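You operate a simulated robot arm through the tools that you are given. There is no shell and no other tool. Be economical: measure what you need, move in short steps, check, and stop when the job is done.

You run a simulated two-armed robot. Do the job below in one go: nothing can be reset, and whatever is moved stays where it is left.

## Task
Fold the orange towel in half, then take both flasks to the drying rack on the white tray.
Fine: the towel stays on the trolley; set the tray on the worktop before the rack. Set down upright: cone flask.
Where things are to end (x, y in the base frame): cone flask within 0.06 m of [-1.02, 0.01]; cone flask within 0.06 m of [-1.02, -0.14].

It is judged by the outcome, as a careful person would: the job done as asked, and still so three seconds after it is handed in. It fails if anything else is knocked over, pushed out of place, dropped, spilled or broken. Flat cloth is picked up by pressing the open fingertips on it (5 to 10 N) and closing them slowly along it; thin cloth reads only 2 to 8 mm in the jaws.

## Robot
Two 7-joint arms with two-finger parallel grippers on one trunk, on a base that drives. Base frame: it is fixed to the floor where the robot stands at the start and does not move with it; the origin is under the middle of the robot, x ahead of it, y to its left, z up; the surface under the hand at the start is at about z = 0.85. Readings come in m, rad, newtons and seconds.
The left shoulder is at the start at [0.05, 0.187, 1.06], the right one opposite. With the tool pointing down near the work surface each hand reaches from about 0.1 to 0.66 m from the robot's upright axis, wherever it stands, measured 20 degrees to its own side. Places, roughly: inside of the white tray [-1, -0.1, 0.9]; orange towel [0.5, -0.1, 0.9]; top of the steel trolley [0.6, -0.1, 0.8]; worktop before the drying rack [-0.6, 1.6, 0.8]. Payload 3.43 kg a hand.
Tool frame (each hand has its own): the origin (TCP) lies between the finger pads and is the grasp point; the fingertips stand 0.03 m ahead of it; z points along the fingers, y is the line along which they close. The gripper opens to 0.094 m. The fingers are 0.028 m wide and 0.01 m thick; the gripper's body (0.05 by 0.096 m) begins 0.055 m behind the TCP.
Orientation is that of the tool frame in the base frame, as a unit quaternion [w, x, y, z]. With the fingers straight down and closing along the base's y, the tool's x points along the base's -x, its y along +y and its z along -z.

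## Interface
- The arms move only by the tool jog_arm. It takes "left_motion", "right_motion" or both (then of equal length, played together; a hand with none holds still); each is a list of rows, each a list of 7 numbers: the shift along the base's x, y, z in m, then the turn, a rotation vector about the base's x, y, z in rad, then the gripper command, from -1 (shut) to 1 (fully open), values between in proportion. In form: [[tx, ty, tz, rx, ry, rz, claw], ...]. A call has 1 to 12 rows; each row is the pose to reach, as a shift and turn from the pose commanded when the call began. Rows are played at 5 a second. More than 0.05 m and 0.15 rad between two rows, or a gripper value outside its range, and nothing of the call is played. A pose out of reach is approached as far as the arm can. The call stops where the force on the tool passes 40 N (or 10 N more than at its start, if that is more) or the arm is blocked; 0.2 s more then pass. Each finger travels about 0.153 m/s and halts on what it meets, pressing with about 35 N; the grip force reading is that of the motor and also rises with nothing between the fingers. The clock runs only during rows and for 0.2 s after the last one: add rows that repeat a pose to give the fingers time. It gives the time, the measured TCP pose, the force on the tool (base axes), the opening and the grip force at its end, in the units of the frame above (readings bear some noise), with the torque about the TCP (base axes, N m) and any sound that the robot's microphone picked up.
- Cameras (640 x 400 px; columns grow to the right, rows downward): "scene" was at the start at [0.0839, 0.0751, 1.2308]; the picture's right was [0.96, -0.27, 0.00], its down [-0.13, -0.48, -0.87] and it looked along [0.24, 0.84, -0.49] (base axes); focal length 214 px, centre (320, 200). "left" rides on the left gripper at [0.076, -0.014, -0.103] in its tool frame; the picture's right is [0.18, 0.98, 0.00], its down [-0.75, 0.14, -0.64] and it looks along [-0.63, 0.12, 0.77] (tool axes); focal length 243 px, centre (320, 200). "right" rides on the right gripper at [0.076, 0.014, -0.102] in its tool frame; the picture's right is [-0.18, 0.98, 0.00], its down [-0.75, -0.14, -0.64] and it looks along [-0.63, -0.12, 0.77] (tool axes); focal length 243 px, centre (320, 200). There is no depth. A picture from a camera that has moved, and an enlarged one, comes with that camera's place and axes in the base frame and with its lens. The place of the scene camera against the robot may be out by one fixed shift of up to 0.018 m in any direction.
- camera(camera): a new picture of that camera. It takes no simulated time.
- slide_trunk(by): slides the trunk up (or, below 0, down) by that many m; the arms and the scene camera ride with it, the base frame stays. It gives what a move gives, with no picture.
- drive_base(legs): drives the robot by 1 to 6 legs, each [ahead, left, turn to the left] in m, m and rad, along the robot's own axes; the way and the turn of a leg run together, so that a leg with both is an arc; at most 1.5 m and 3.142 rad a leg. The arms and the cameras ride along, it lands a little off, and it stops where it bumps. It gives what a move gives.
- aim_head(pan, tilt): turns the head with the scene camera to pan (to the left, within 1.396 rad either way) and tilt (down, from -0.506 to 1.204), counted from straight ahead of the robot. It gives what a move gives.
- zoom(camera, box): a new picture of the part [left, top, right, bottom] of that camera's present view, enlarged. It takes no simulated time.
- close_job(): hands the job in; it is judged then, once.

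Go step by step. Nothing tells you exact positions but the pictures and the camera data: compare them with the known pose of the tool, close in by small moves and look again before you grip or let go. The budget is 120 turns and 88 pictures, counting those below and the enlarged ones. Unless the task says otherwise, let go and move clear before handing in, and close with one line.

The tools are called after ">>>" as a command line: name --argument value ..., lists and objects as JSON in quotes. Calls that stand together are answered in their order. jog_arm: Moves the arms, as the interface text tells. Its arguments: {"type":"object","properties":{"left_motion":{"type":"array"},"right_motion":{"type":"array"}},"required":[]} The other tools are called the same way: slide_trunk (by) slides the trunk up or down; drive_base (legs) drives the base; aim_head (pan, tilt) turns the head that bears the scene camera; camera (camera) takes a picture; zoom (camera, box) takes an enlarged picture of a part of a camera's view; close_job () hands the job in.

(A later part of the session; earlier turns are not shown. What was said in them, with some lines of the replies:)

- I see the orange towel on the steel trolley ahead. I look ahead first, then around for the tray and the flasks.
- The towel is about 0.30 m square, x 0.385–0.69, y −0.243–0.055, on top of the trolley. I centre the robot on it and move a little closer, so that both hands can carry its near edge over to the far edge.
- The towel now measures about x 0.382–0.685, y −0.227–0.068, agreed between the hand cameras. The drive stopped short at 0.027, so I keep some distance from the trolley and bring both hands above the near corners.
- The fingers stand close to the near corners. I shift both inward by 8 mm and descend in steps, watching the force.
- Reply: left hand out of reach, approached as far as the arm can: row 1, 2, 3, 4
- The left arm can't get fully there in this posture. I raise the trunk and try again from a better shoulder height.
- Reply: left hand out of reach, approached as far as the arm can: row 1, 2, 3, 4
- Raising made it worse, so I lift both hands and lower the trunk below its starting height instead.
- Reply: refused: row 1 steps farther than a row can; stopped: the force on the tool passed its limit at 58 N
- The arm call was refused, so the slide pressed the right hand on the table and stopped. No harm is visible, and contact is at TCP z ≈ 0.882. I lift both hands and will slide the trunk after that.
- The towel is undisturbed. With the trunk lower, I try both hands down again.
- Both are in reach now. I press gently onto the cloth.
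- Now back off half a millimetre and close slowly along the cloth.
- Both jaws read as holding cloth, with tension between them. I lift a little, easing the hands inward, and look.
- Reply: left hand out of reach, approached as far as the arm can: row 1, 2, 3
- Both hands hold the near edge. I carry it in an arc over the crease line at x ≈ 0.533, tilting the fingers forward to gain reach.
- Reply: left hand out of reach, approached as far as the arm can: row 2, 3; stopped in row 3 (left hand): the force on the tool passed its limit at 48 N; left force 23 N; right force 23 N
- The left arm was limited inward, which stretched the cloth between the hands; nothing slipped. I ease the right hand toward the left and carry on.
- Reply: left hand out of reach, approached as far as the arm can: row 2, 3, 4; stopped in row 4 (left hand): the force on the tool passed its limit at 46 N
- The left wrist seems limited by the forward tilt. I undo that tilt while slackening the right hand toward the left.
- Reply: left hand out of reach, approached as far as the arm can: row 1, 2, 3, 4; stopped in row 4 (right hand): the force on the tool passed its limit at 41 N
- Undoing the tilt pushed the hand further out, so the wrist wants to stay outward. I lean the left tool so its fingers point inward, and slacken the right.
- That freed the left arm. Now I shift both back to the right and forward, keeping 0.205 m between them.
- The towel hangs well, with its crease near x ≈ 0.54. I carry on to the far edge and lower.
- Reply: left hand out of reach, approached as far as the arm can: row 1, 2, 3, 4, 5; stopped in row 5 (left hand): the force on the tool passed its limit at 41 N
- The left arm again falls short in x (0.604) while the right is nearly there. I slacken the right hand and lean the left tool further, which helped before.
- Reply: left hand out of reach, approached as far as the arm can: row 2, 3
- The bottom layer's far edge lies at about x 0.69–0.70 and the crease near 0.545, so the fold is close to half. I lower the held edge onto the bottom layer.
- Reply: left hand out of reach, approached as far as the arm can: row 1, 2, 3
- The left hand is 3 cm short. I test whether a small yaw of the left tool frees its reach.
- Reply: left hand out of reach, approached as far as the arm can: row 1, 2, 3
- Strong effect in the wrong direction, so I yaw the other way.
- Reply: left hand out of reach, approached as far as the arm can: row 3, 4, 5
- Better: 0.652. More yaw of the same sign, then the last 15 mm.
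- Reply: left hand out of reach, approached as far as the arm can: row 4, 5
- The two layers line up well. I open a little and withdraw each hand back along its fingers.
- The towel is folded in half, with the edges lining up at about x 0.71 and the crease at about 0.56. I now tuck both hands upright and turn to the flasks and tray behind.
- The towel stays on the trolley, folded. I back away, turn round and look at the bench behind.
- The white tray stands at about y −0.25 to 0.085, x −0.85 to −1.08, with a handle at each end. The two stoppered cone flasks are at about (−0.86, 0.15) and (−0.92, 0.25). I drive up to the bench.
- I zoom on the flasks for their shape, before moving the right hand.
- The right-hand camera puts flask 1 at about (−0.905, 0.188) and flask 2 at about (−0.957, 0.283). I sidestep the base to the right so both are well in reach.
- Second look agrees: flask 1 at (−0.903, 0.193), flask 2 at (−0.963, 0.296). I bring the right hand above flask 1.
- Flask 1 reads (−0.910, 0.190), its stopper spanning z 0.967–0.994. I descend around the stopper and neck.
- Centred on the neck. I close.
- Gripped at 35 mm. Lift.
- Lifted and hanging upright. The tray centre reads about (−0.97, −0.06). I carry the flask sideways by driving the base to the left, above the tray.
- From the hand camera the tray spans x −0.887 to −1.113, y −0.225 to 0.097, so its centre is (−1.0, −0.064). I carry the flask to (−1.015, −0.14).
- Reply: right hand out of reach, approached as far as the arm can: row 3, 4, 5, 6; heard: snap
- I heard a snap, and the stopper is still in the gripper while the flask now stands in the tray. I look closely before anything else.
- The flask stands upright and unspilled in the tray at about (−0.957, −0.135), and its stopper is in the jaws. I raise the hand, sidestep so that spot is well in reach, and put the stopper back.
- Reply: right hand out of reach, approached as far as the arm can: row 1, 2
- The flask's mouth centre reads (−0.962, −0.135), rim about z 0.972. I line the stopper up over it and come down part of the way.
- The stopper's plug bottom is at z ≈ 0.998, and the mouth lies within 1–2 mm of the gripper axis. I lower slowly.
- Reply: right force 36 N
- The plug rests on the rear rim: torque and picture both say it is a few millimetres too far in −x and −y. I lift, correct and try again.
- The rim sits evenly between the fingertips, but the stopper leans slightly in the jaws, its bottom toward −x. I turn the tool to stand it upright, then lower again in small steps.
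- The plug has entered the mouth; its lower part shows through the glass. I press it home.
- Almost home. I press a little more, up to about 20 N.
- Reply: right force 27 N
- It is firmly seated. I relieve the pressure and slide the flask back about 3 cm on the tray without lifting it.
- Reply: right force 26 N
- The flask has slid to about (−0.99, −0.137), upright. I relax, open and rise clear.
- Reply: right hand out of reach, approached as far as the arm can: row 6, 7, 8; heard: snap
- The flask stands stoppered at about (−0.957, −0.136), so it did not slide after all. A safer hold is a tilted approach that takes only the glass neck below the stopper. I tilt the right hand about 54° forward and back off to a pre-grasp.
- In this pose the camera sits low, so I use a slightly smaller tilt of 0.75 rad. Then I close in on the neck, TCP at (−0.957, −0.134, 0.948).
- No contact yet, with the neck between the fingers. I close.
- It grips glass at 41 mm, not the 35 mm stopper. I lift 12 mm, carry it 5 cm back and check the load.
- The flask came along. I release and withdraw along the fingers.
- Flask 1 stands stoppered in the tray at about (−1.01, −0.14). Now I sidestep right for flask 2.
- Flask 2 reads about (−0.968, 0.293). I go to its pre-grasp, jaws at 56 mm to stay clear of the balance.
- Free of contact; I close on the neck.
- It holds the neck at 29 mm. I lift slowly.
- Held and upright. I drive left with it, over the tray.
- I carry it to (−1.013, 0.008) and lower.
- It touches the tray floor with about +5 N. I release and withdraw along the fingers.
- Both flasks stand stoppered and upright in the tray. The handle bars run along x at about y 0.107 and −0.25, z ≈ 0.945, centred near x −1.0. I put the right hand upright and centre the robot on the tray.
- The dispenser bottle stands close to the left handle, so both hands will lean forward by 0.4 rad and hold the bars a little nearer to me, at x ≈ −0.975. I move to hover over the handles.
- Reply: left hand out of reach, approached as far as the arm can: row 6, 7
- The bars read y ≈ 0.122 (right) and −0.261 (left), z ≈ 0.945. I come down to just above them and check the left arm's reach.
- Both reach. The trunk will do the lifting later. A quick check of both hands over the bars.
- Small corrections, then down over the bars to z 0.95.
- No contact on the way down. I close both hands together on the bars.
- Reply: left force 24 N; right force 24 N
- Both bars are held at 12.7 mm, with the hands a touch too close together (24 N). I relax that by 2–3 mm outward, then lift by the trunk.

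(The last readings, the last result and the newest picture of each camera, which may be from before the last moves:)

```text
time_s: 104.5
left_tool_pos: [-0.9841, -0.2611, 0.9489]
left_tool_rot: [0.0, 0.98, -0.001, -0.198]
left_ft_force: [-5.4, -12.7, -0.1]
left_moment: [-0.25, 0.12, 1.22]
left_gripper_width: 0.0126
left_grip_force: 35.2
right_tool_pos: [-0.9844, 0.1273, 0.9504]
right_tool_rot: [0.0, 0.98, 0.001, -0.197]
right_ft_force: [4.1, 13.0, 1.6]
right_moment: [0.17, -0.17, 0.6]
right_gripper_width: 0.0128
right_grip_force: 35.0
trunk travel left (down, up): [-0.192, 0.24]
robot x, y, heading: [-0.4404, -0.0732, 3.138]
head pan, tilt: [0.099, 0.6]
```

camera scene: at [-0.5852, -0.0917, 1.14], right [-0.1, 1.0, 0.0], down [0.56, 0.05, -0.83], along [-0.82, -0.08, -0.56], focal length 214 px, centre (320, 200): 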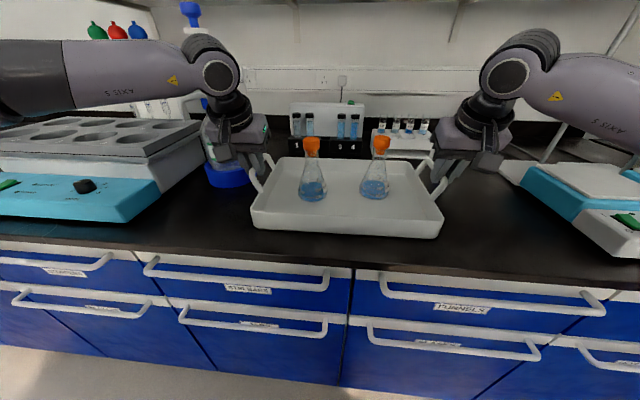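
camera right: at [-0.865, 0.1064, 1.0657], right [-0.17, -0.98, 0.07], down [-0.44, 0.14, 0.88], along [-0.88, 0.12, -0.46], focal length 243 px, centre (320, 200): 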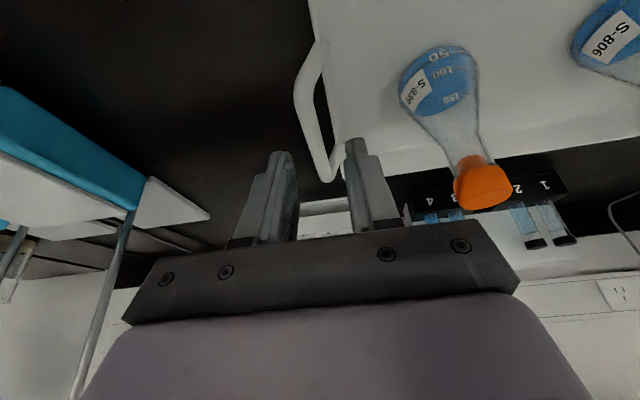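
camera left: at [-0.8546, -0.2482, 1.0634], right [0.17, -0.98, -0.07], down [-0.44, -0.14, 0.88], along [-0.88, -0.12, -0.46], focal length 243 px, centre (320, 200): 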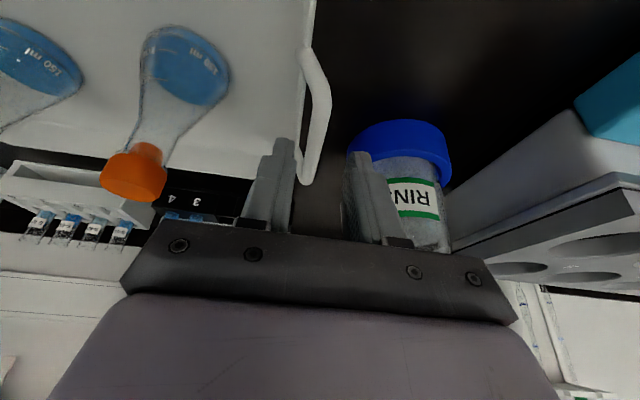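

>>> jog_arm --right_motion '[[0, 0.002, 0, 0, 0, 0, -1]]' --left_motion '[[0, -0.002, 0, 0, 0, 0, -1]]'

>>> slide_trunk --by 0.03

>>> camera --camera "scene"

```text
time_s: 104.9
left_tool_pos: [-0.984, -0.2612, 0.9497]
left_tool_rot: [-0.003, 0.98, -0.003, -0.199]
left_ft_force: [-5.0, 0.4, 0.9]
left_moment: [0.02, 0.31, 1.11]
left_gripper_width: 0.0129
left_grip_force: 34.5
right_tool_pos: [-0.9833, 0.1274, 0.9505]
right_tool_rot: [0.004, 0.981, 0.003, -0.196]
right_ft_force: [2.4, -2.1, 3.4]
right_moment: [-0.06, -0.96, 0.54]
right_gripper_width: 0.0125
right_grip_force: 34.8
trunk travel left (down, up): [-0.192, 0.24]
robot x, y, heading: [-0.4374, -0.0739, 3.14]
head pan, tilt: [0.099, 0.6]
```

```text
time_s: 105.6
left_tool_pos: [-0.9846, -0.2591, 0.9797]
left_tool_rot: [-0.004, 0.98, -0.003, -0.199]
left_ft_force: [-3.4, 19.7, -2.9]
left_moment: [0.37, -0.1, 0.91]
left_gripper_width: 0.0128
left_grip_force: 34.5
right_tool_pos: [-0.9849, 0.1275, 0.9794]
right_tool_rot: [0.004, 0.98, 0.003, -0.197]
right_ft_force: [3.1, -20.4, -4.0]
right_moment: [-0.34, -0.17, 0.53]
right_gripper_width: 0.0126
right_grip_force: 35.0
trunk travel left (down, up): [-0.222, 0.21]
robot x, y, heading: [-0.4371, -0.072, 3.139]
head pan, tilt: [0.099, 0.6]
```

```text
12 pictures are left
camera scene: at [-0.586, -0.0918, 1.1699], right [-0.1, 1.0, 0.0], down [0.56, 0.05, -0.82], along [-0.82, -0.08, -0.57], focal length 214 px, centre (320, 200)
```

scene: 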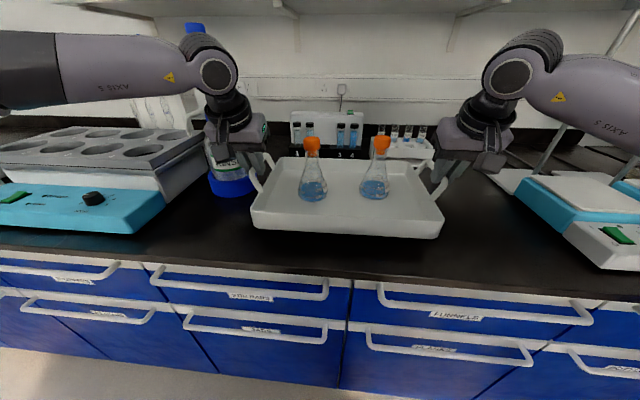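

The tray is lifted level, with both flasks standing. I ease the outward pull, then lift further by the trunk.

>>> jog_arm --right_motion '[[0, -0.0015, 0, 0, 0, 0, -1]]' --left_motion '[[0, 0.0015, 0, 0, 0, 0, -1]]'

>>> slide_trunk --by 0.07

```text
time_s: 106.0
left_tool_pos: [-0.9851, -0.2603, 0.9794]
left_tool_rot: [-0.002, 0.98, -0.001, -0.198]
left_ft_force: [-4.7, 19.9, -2.8]
left_moment: [0.38, -0.4, 0.9]
left_gripper_width: 0.0129
left_grip_force: 35.7
right_tool_pos: [-0.9841, 0.1283, 0.9808]
right_tool_rot: [0.002, 0.98, 0.002, -0.198]
right_ft_force: [3.6, -20.0, -3.1]
right_moment: [-0.37, 0.16, 0.73]
right_gripper_width: 0.0128
right_grip_force: 34.9
trunk travel left (down, up): [-0.222, 0.21]
robot x, y, heading: [-0.4402, -0.0725, 3.141]
head pan, tilt: [0.099, 0.6]
```

```text
time_s: 107.1
left_tool_pos: [-0.9854, -0.2608, 1.0498]
left_tool_rot: [-0.003, 0.98, -0.001, -0.199]
left_ft_force: [-4.4, 22.7, -4.4]
left_moment: [0.38, -0.2, 0.88]
left_gripper_width: 0.0126
left_grip_force: 35.4
right_tool_pos: [-0.9842, 0.1274, 1.0491]
right_tool_rot: [0.003, 0.98, 0.001, -0.197]
right_ft_force: [4.2, -22.7, -3.6]
right_moment: [-0.46, -0.02, 0.58]
right_gripper_width: 0.0129
right_grip_force: 35.1
trunk travel left (down, up): [-0.292, 0.14]
robot x, y, heading: [-0.4384, -0.0747, 3.138]
head pan, tilt: [0.099, 0.6]
```

Stable. I back away from the bench, then turn right to face the rack's worktop, and look.

>>> drive_base --legs '[[-0.3, 0, 0]]'

>>> drive_base --legs '[[0, 0, -0.8], [0, 0, -0.771]]'

>>> camera --camera "scene"

```text
time_s: 109.1
left_tool_pos: [-0.6859, -0.2623, 1.0498]
left_tool_rot: [-0.002, 0.98, 0.001, -0.2]
left_ft_force: [-3.9, 21.9, -3.9]
left_moment: [0.39, -0.06, 0.9]
left_gripper_width: 0.0126
left_grip_force: 34.6
right_tool_pos: [-0.6851, 0.1256, 1.0497]
right_tool_rot: [0.003, 0.98, 0.004, -0.197]
right_ft_force: [4.0, -22.8, -2.6]
right_moment: [-0.44, -0.17, 0.58]
right_gripper_width: 0.0128
right_grip_force: 34.9
trunk travel left (down, up): [-0.292, 0.14]
robot x, y, heading: [-0.1404, -0.0724, -3.142]
head pan, tilt: [0.099, 0.6]
```

```text
time_s: 113.7
left_tool_pos: [-0.327, 0.4738, 1.0479]
left_tool_rot: [0.143, -0.691, 0.695, 0.139]
left_ft_force: [4.6, 3.6, -2.7]
left_moment: [-0.12, -0.09, 1.05]
left_gripper_width: 0.0124
left_grip_force: 35.1
right_tool_pos: [0.0616, 0.473, 1.0492]
right_tool_rot: [0.138, -0.693, 0.693, 0.14]
right_ft_force: [-4.7, -3.7, -3.8]
right_moment: [-0.13, 0.09, 0.35]
right_gripper_width: 0.0126
right_grip_force: 35.1
trunk travel left (down, up): [-0.292, 0.14]
robot x, y, heading: [-0.1422, -0.0672, 1.561]
head pan, tilt: [0.099, 0.6]
```

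```text
11 pictures are left
camera scene: at [-0.1472, 0.0633, 1.2399], right [1.0, 0.09, 0.0], down [0.05, -0.56, -0.82], along [-0.08, 0.82, -0.57], focal length 214 px, centre (320, 200)
```

scene: 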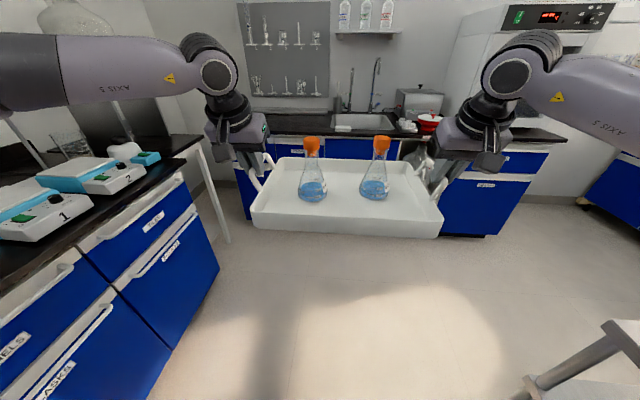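

Both flasks ride steadily. The rack hangs on the far wall over x ≈ −0.93 to −0.24, above a worktop whose front edge is near y 1.3. I drive ahead past the end of the side bench, then sidestep left in front of the rack.

>>> drive_base --legs '[[0.8, 0, 0.009]]'

>>> drive_base --legs '[[0, 0.28, 0]]'

>>> camera --camera "scene"

```text
time_s: 118.0
left_tool_pos: [-0.3368, 1.2717, 1.0487]
left_tool_rot: [-0.143, 0.696, -0.69, -0.139]
left_ft_force: [1.4, 4.3, -3.2]
left_moment: [-0.11, -0.02, 1.04]
left_gripper_width: 0.0124
left_grip_force: 35.4
right_tool_pos: [0.0504, 1.2767, 1.0502]
right_tool_rot: [-0.137, 0.699, -0.688, -0.141]
right_ft_force: [-1.6, -2.6, -3.0]
right_moment: [-0.17, 0.06, 0.35]
right_gripper_width: 0.0127
right_grip_force: 34.9
trunk travel left (down, up): [-0.292, 0.14]
robot x, y, heading: [-0.1414, 0.7289, 1.579]
head pan, tilt: [0.099, 0.6]
```

```text
time_s: 121.0
left_tool_pos: [-0.6118, 1.2726, 1.0496]
left_tool_rot: [-0.142, 0.695, -0.691, -0.14]
left_ft_force: [1.2, 4.4, -3.4]
left_moment: [-0.03, -0.03, 1.04]
left_gripper_width: 0.0125
left_grip_force: 34.9
right_tool_pos: [-0.2249, 1.2727, 1.0499]
right_tool_rot: [-0.136, 0.698, -0.689, -0.142]
right_ft_force: [-0.6, -3.1, -2.4]
right_moment: [-0.19, 0.05, 0.37]
right_gripper_width: 0.0126
right_grip_force: 35.2
trunk travel left (down, up): [-0.292, 0.14]
robot x, y, heading: [-0.4193, 0.7235, 1.574]
head pan, tilt: [0.099, 0.6]
```

```text
10 pictures are left
camera scene: at [-0.4284, 0.8623, 1.2399], right [0.99, 0.1, 0.0], down [0.06, -0.56, -0.82], along [-0.09, 0.82, -0.57], focal length 214 px, centre (320, 200)
```

scene: 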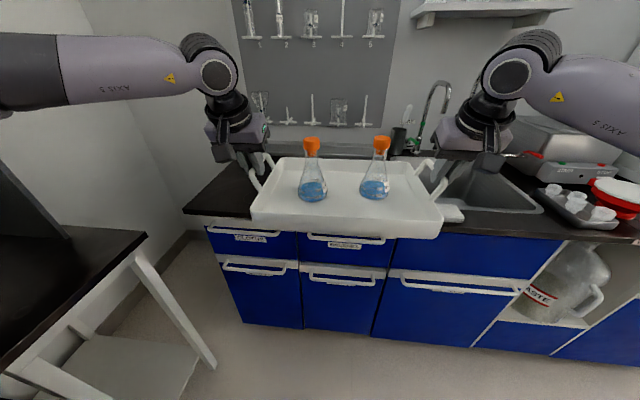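

The worktop before the rack is free from x ≈ −0.86 to the sink at −0.1, its front edge at y ≈ 1.31. I drive ahead 0.22 and a little left, so that the tray stands wholly over it.

>>> drive_base --legs '[[0.22, 0.06, 0]]'

>>> camera --camera "scene"

```text
time_s: 122.7
left_tool_pos: [-0.669, 1.4879, 1.0498]
left_tool_rot: [-0.142, 0.694, -0.692, -0.139]
left_ft_force: [2.0, 4.0, -3.1]
left_moment: [0.05, -0.03, 1.03]
left_gripper_width: 0.0126
left_grip_force: 35.1
right_tool_pos: [-0.282, 1.487, 1.0502]
right_tool_rot: [-0.137, 0.695, -0.691, -0.141]
right_ft_force: [-1.0, -3.6, -4.3]
right_moment: [-0.33, 0.08, 0.29]
right_gripper_width: 0.0129
right_grip_force: 35.5
trunk travel left (down, up): [-0.292, 0.14]
robot x, y, heading: [-0.4799, 0.942, 1.568]
head pan, tilt: [0.099, 0.6]
```

```text
9 pictures are left
camera scene: at [-0.4873, 1.0775, 1.2398], right [1.0, 0.1, 0.0], down [0.06, -0.56, -0.82], along [-0.08, 0.82, -0.57], focal length 214 px, centre (320, 200)
```

scene: 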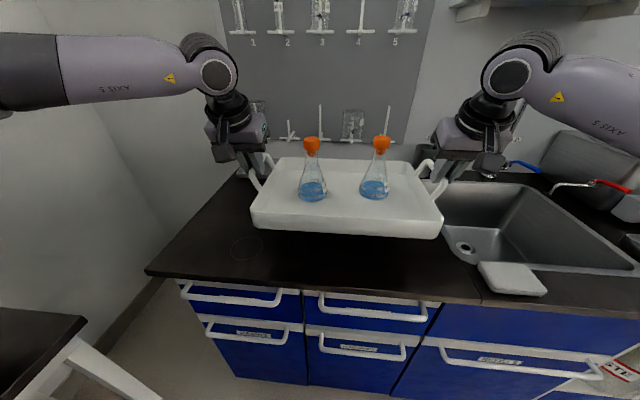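

The tray is entirely over clear worktop, front edge ≈ 1.39 against the worktop edge ≈ 1.33, and clear of the sink. I lower by the trunk.

>>> slide_trunk --by -0.09

>>> zoom --camera "scene" --box '[200, 120, 480, 300]'

```text
time_s: 124.0
left_tool_pos: [-0.6689, 1.4883, 0.9606]
left_tool_rot: [-0.143, 0.693, -0.693, -0.139]
left_ft_force: [0.4, 2.3, -3.1]
left_moment: [-0.04, 0.01, 0.97]
left_gripper_width: 0.0128
left_grip_force: 35.2
right_tool_pos: [-0.2821, 1.4874, 0.9598]
right_tool_rot: [-0.137, 0.695, -0.691, -0.14]
right_ft_force: [-1.9, -3.9, -3.1]
right_moment: [-0.21, 0.07, 0.25]
right_gripper_width: 0.0127
right_grip_force: 35.0
trunk travel left (down, up): [-0.202, 0.23]
robot x, y, heading: [-0.4765, 0.943, 1.567]
head pan, tilt: [0.099, 0.6]
```

```text
2.22 times, centred on (340, 210) of scene
camera zoom: at [-0.4872, 1.0768, 1.15], right [1.0, 0.1, 0.0], down [0.06, -0.56, -0.82], along [-0.08, 0.82, -0.57], focal length 477 px, centre (276, 178)
```

zoom: 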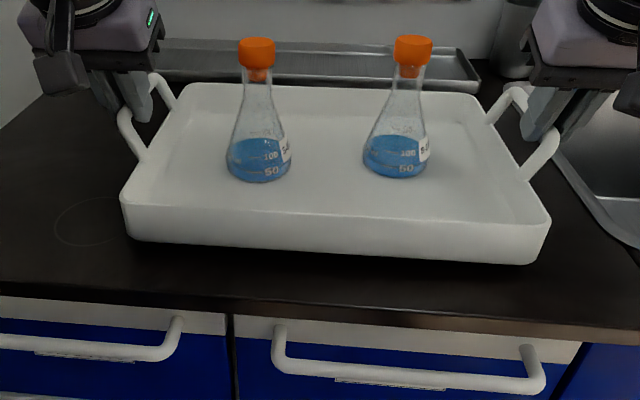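

Close above the worktop. I lower in small steps.

>>> slide_trunk --by -0.012

```text
time_s: 124.6
left_tool_pos: [-0.6688, 1.4873, 0.9492]
left_tool_rot: [-0.144, 0.694, -0.691, -0.141]
left_ft_force: [0.2, 6.2, -0.5]
left_moment: [0.77, 0.01, 0.95]
left_gripper_width: 0.0124
left_grip_force: 35.2
right_tool_pos: [-0.2817, 1.4866, 0.9514]
right_tool_rot: [-0.139, 0.695, -0.691, -0.143]
right_ft_force: [-0.7, -3.5, 9.7]
right_moment: [0.26, 0.12, 0.28]
right_gripper_width: 0.0127
right_grip_force: 34.9
trunk travel left (down, up): [-0.19, 0.242]
robot x, y, heading: [-0.4807, 0.9429, 1.572]
head pan, tilt: [0.099, 0.6]
```

The right side touches. One millimetre more for the left.

>>> slide_trunk --by -0.0015

```text
time_s: 125.1
left_tool_pos: [-0.6692, 1.4861, 0.9502]
left_tool_rot: [-0.146, 0.694, -0.691, -0.141]
left_ft_force: [0.7, 10.1, 11.1]
left_moment: [-0.57, -0.06, 0.94]
left_gripper_width: 0.0125
left_grip_force: 35.2
right_tool_pos: [-0.2824, 1.4873, 0.9507]
right_tool_rot: [-0.139, 0.695, -0.691, -0.145]
right_ft_force: [-0.6, 2.6, 25.6]
right_moment: [-0.67, 0.07, 0.35]
right_gripper_width: 0.0127
right_grip_force: 34.9
trunk travel left (down, up): [-0.188, 0.243]
robot x, y, heading: [-0.4787, 0.9435, 1.566]
head pan, tilt: [0.099, 0.6]
```

The tray stands on the worktop. I relieve the pressure slightly and open both hands to the width I came in with.

>>> jog_arm --right_motion '[[0, 0, 0.0012, 0, 0, 0, -1], [0, 0, 0.0012, 0, 0, 0, -0.8], [0, 0, 0.0012, 0, 0, 0, -0.6], [0, 0, 0.0012, 0, 0, 0, -0.4], [0, 0, 0.0012, 0, 0, 0, -0.32], [0, 0, 0.0012, 0, 0, 0, -0.32]]' --left_motion '[[0, 0, 0.0005, 0, 0, 0, -1], [0, 0, 0.0005, 0, 0, 0, -0.8], [0, 0, 0.0005, 0, 0, 0, -0.6], [0, 0, 0.0005, 0, 0, 0, -0.4], [0, 0, 0.0005, 0, 0, 0, -0.32], [0, 0, 0.0005, 0, 0, 0, -0.32]]'

```text
time_s: 126.5
left_tool_pos: [-0.6699, 1.4864, 0.9456]
left_tool_rot: [-0.142, 0.694, -0.692, -0.139]
left_ft_force: [-0.2, -0.9, -0.4]
left_moment: [0.02, 0.0, 0.04]
left_gripper_width: 0.0321
left_grip_force: 0.0
right_tool_pos: [-0.2811, 1.487, 0.9474]
right_tool_rot: [-0.138, 0.695, -0.691, -0.142]
right_ft_force: [0.4, -0.8, 0.1]
right_moment: [0.01, 0.0, -0.02]
right_gripper_width: 0.0321
right_grip_force: 0.0
trunk travel left (down, up): [-0.188, 0.243]
robot x, y, heading: [-0.4809, 0.9411, 1.566]
head pan, tilt: [0.099, 0.6]
```

Both hands are free of load. I raise them straight up with the trunk and check.

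>>> slide_trunk --by 0.12

>>> camera --camera "scene"

```text
time_s: 128.0
left_tool_pos: [-0.6703, 1.4874, 1.0664]
left_tool_rot: [-0.143, 0.693, -0.693, -0.139]
left_ft_force: [0.1, 0.0, 0.7]
left_moment: [0.02, 0.02, -0.01]
left_gripper_width: 0.032
left_grip_force: 0.1
right_tool_pos: [-0.2816, 1.4873, 1.0669]
right_tool_rot: [-0.137, 0.695, -0.691, -0.142]
right_ft_force: [0.2, -0.7, 0.2]
right_moment: [-0.02, 0.02, -0.01]
right_gripper_width: 0.0319
right_grip_force: 0.1
trunk travel left (down, up): [-0.308, 0.123]
robot x, y, heading: [-0.4825, 0.9439, 1.571]
head pan, tilt: [0.099, 0.6]
```

```text
7 pictures are left
camera scene: at [-0.4872, 1.0766, 1.2565], right [1.0, 0.1, 0.0], down [0.06, -0.56, -0.82], along [-0.08, 0.82, -0.57], focal length 214 px, centre (320, 200)
```

scene: 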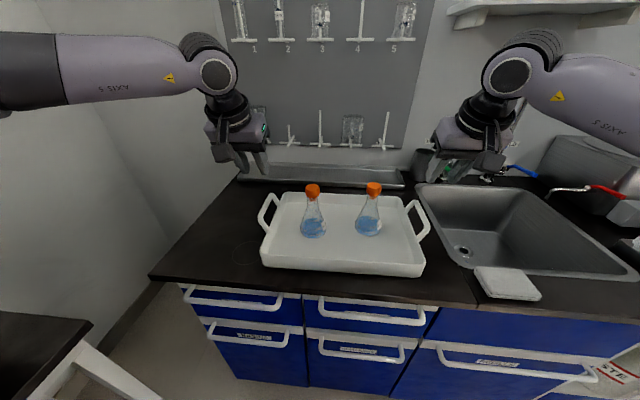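

The tray stands on the worktop before the rack with both flasks upright and stoppered. I back clear before handing in.

>>> drive_base --legs '[[-0.35, 0, 0]]'

>>> zoom --camera "scene" --box '[200, 80, 440, 240]'

```text
time_s: 130.2
left_tool_pos: [-0.6679, 1.1352, 1.0665]
left_tool_rot: [0.144, -0.691, 0.695, 0.139]
left_ft_force: [-1.1, 0.5, 0.0]
left_moment: [0.02, 0.0, 0.0]
left_gripper_width: 0.0321
left_grip_force: 0.1
right_tool_pos: [-0.2803, 1.135, 1.0677]
right_tool_rot: [-0.137, 0.694, -0.693, -0.142]
right_ft_force: [-0.5, 0.0, -0.3]
right_moment: [-0.02, -0.02, 0.01]
right_gripper_width: 0.032
right_grip_force: 0.1
trunk travel left (down, up): [-0.308, 0.123]
robot x, y, heading: [-0.48, 0.5918, 1.562]
head pan, tilt: [0.099, 0.6]
```

```text
2.50 times, centred on (320, 160) of scene
camera zoom: at [-0.4879, 0.726, 1.2566], right [1.0, 0.09, 0.0], down [0.05, -0.56, -0.83], along [-0.08, 0.82, -0.56], focal length 536 px, centre (320, 300)
```

zoom: 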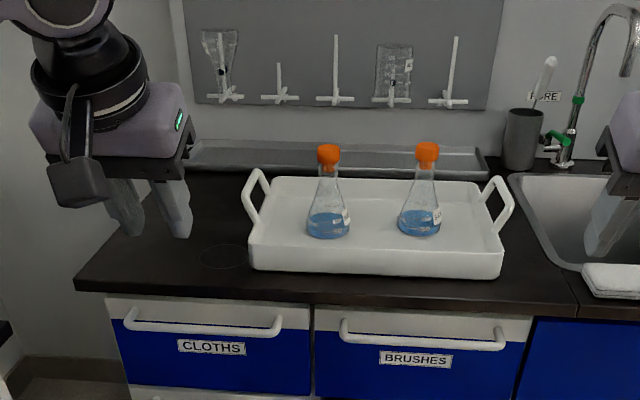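

The towel was folded in half on the trolley, and the tray stands on the worktop before the drying rack with both flasks upright and stoppered, so I hand the job in.

>>> close_job

```text
The job is handed in.
```

The towel is folded in half on the trolley, and the white tray stands on the worktop before the drying rack with both cone flasks upright and stoppered in it. The flasks are not at the listed spots: [-1.02, 0.01] and [-1.02, -0.14] lie on the bench where the tray first stood, so I set them down in the tray near there and then carried the tray to the rack as asked. One flask also slipped off its stopper and dropped a few centimetres into the tray; it landed upright with no visible spill or break, and I pressed the stopper back in.
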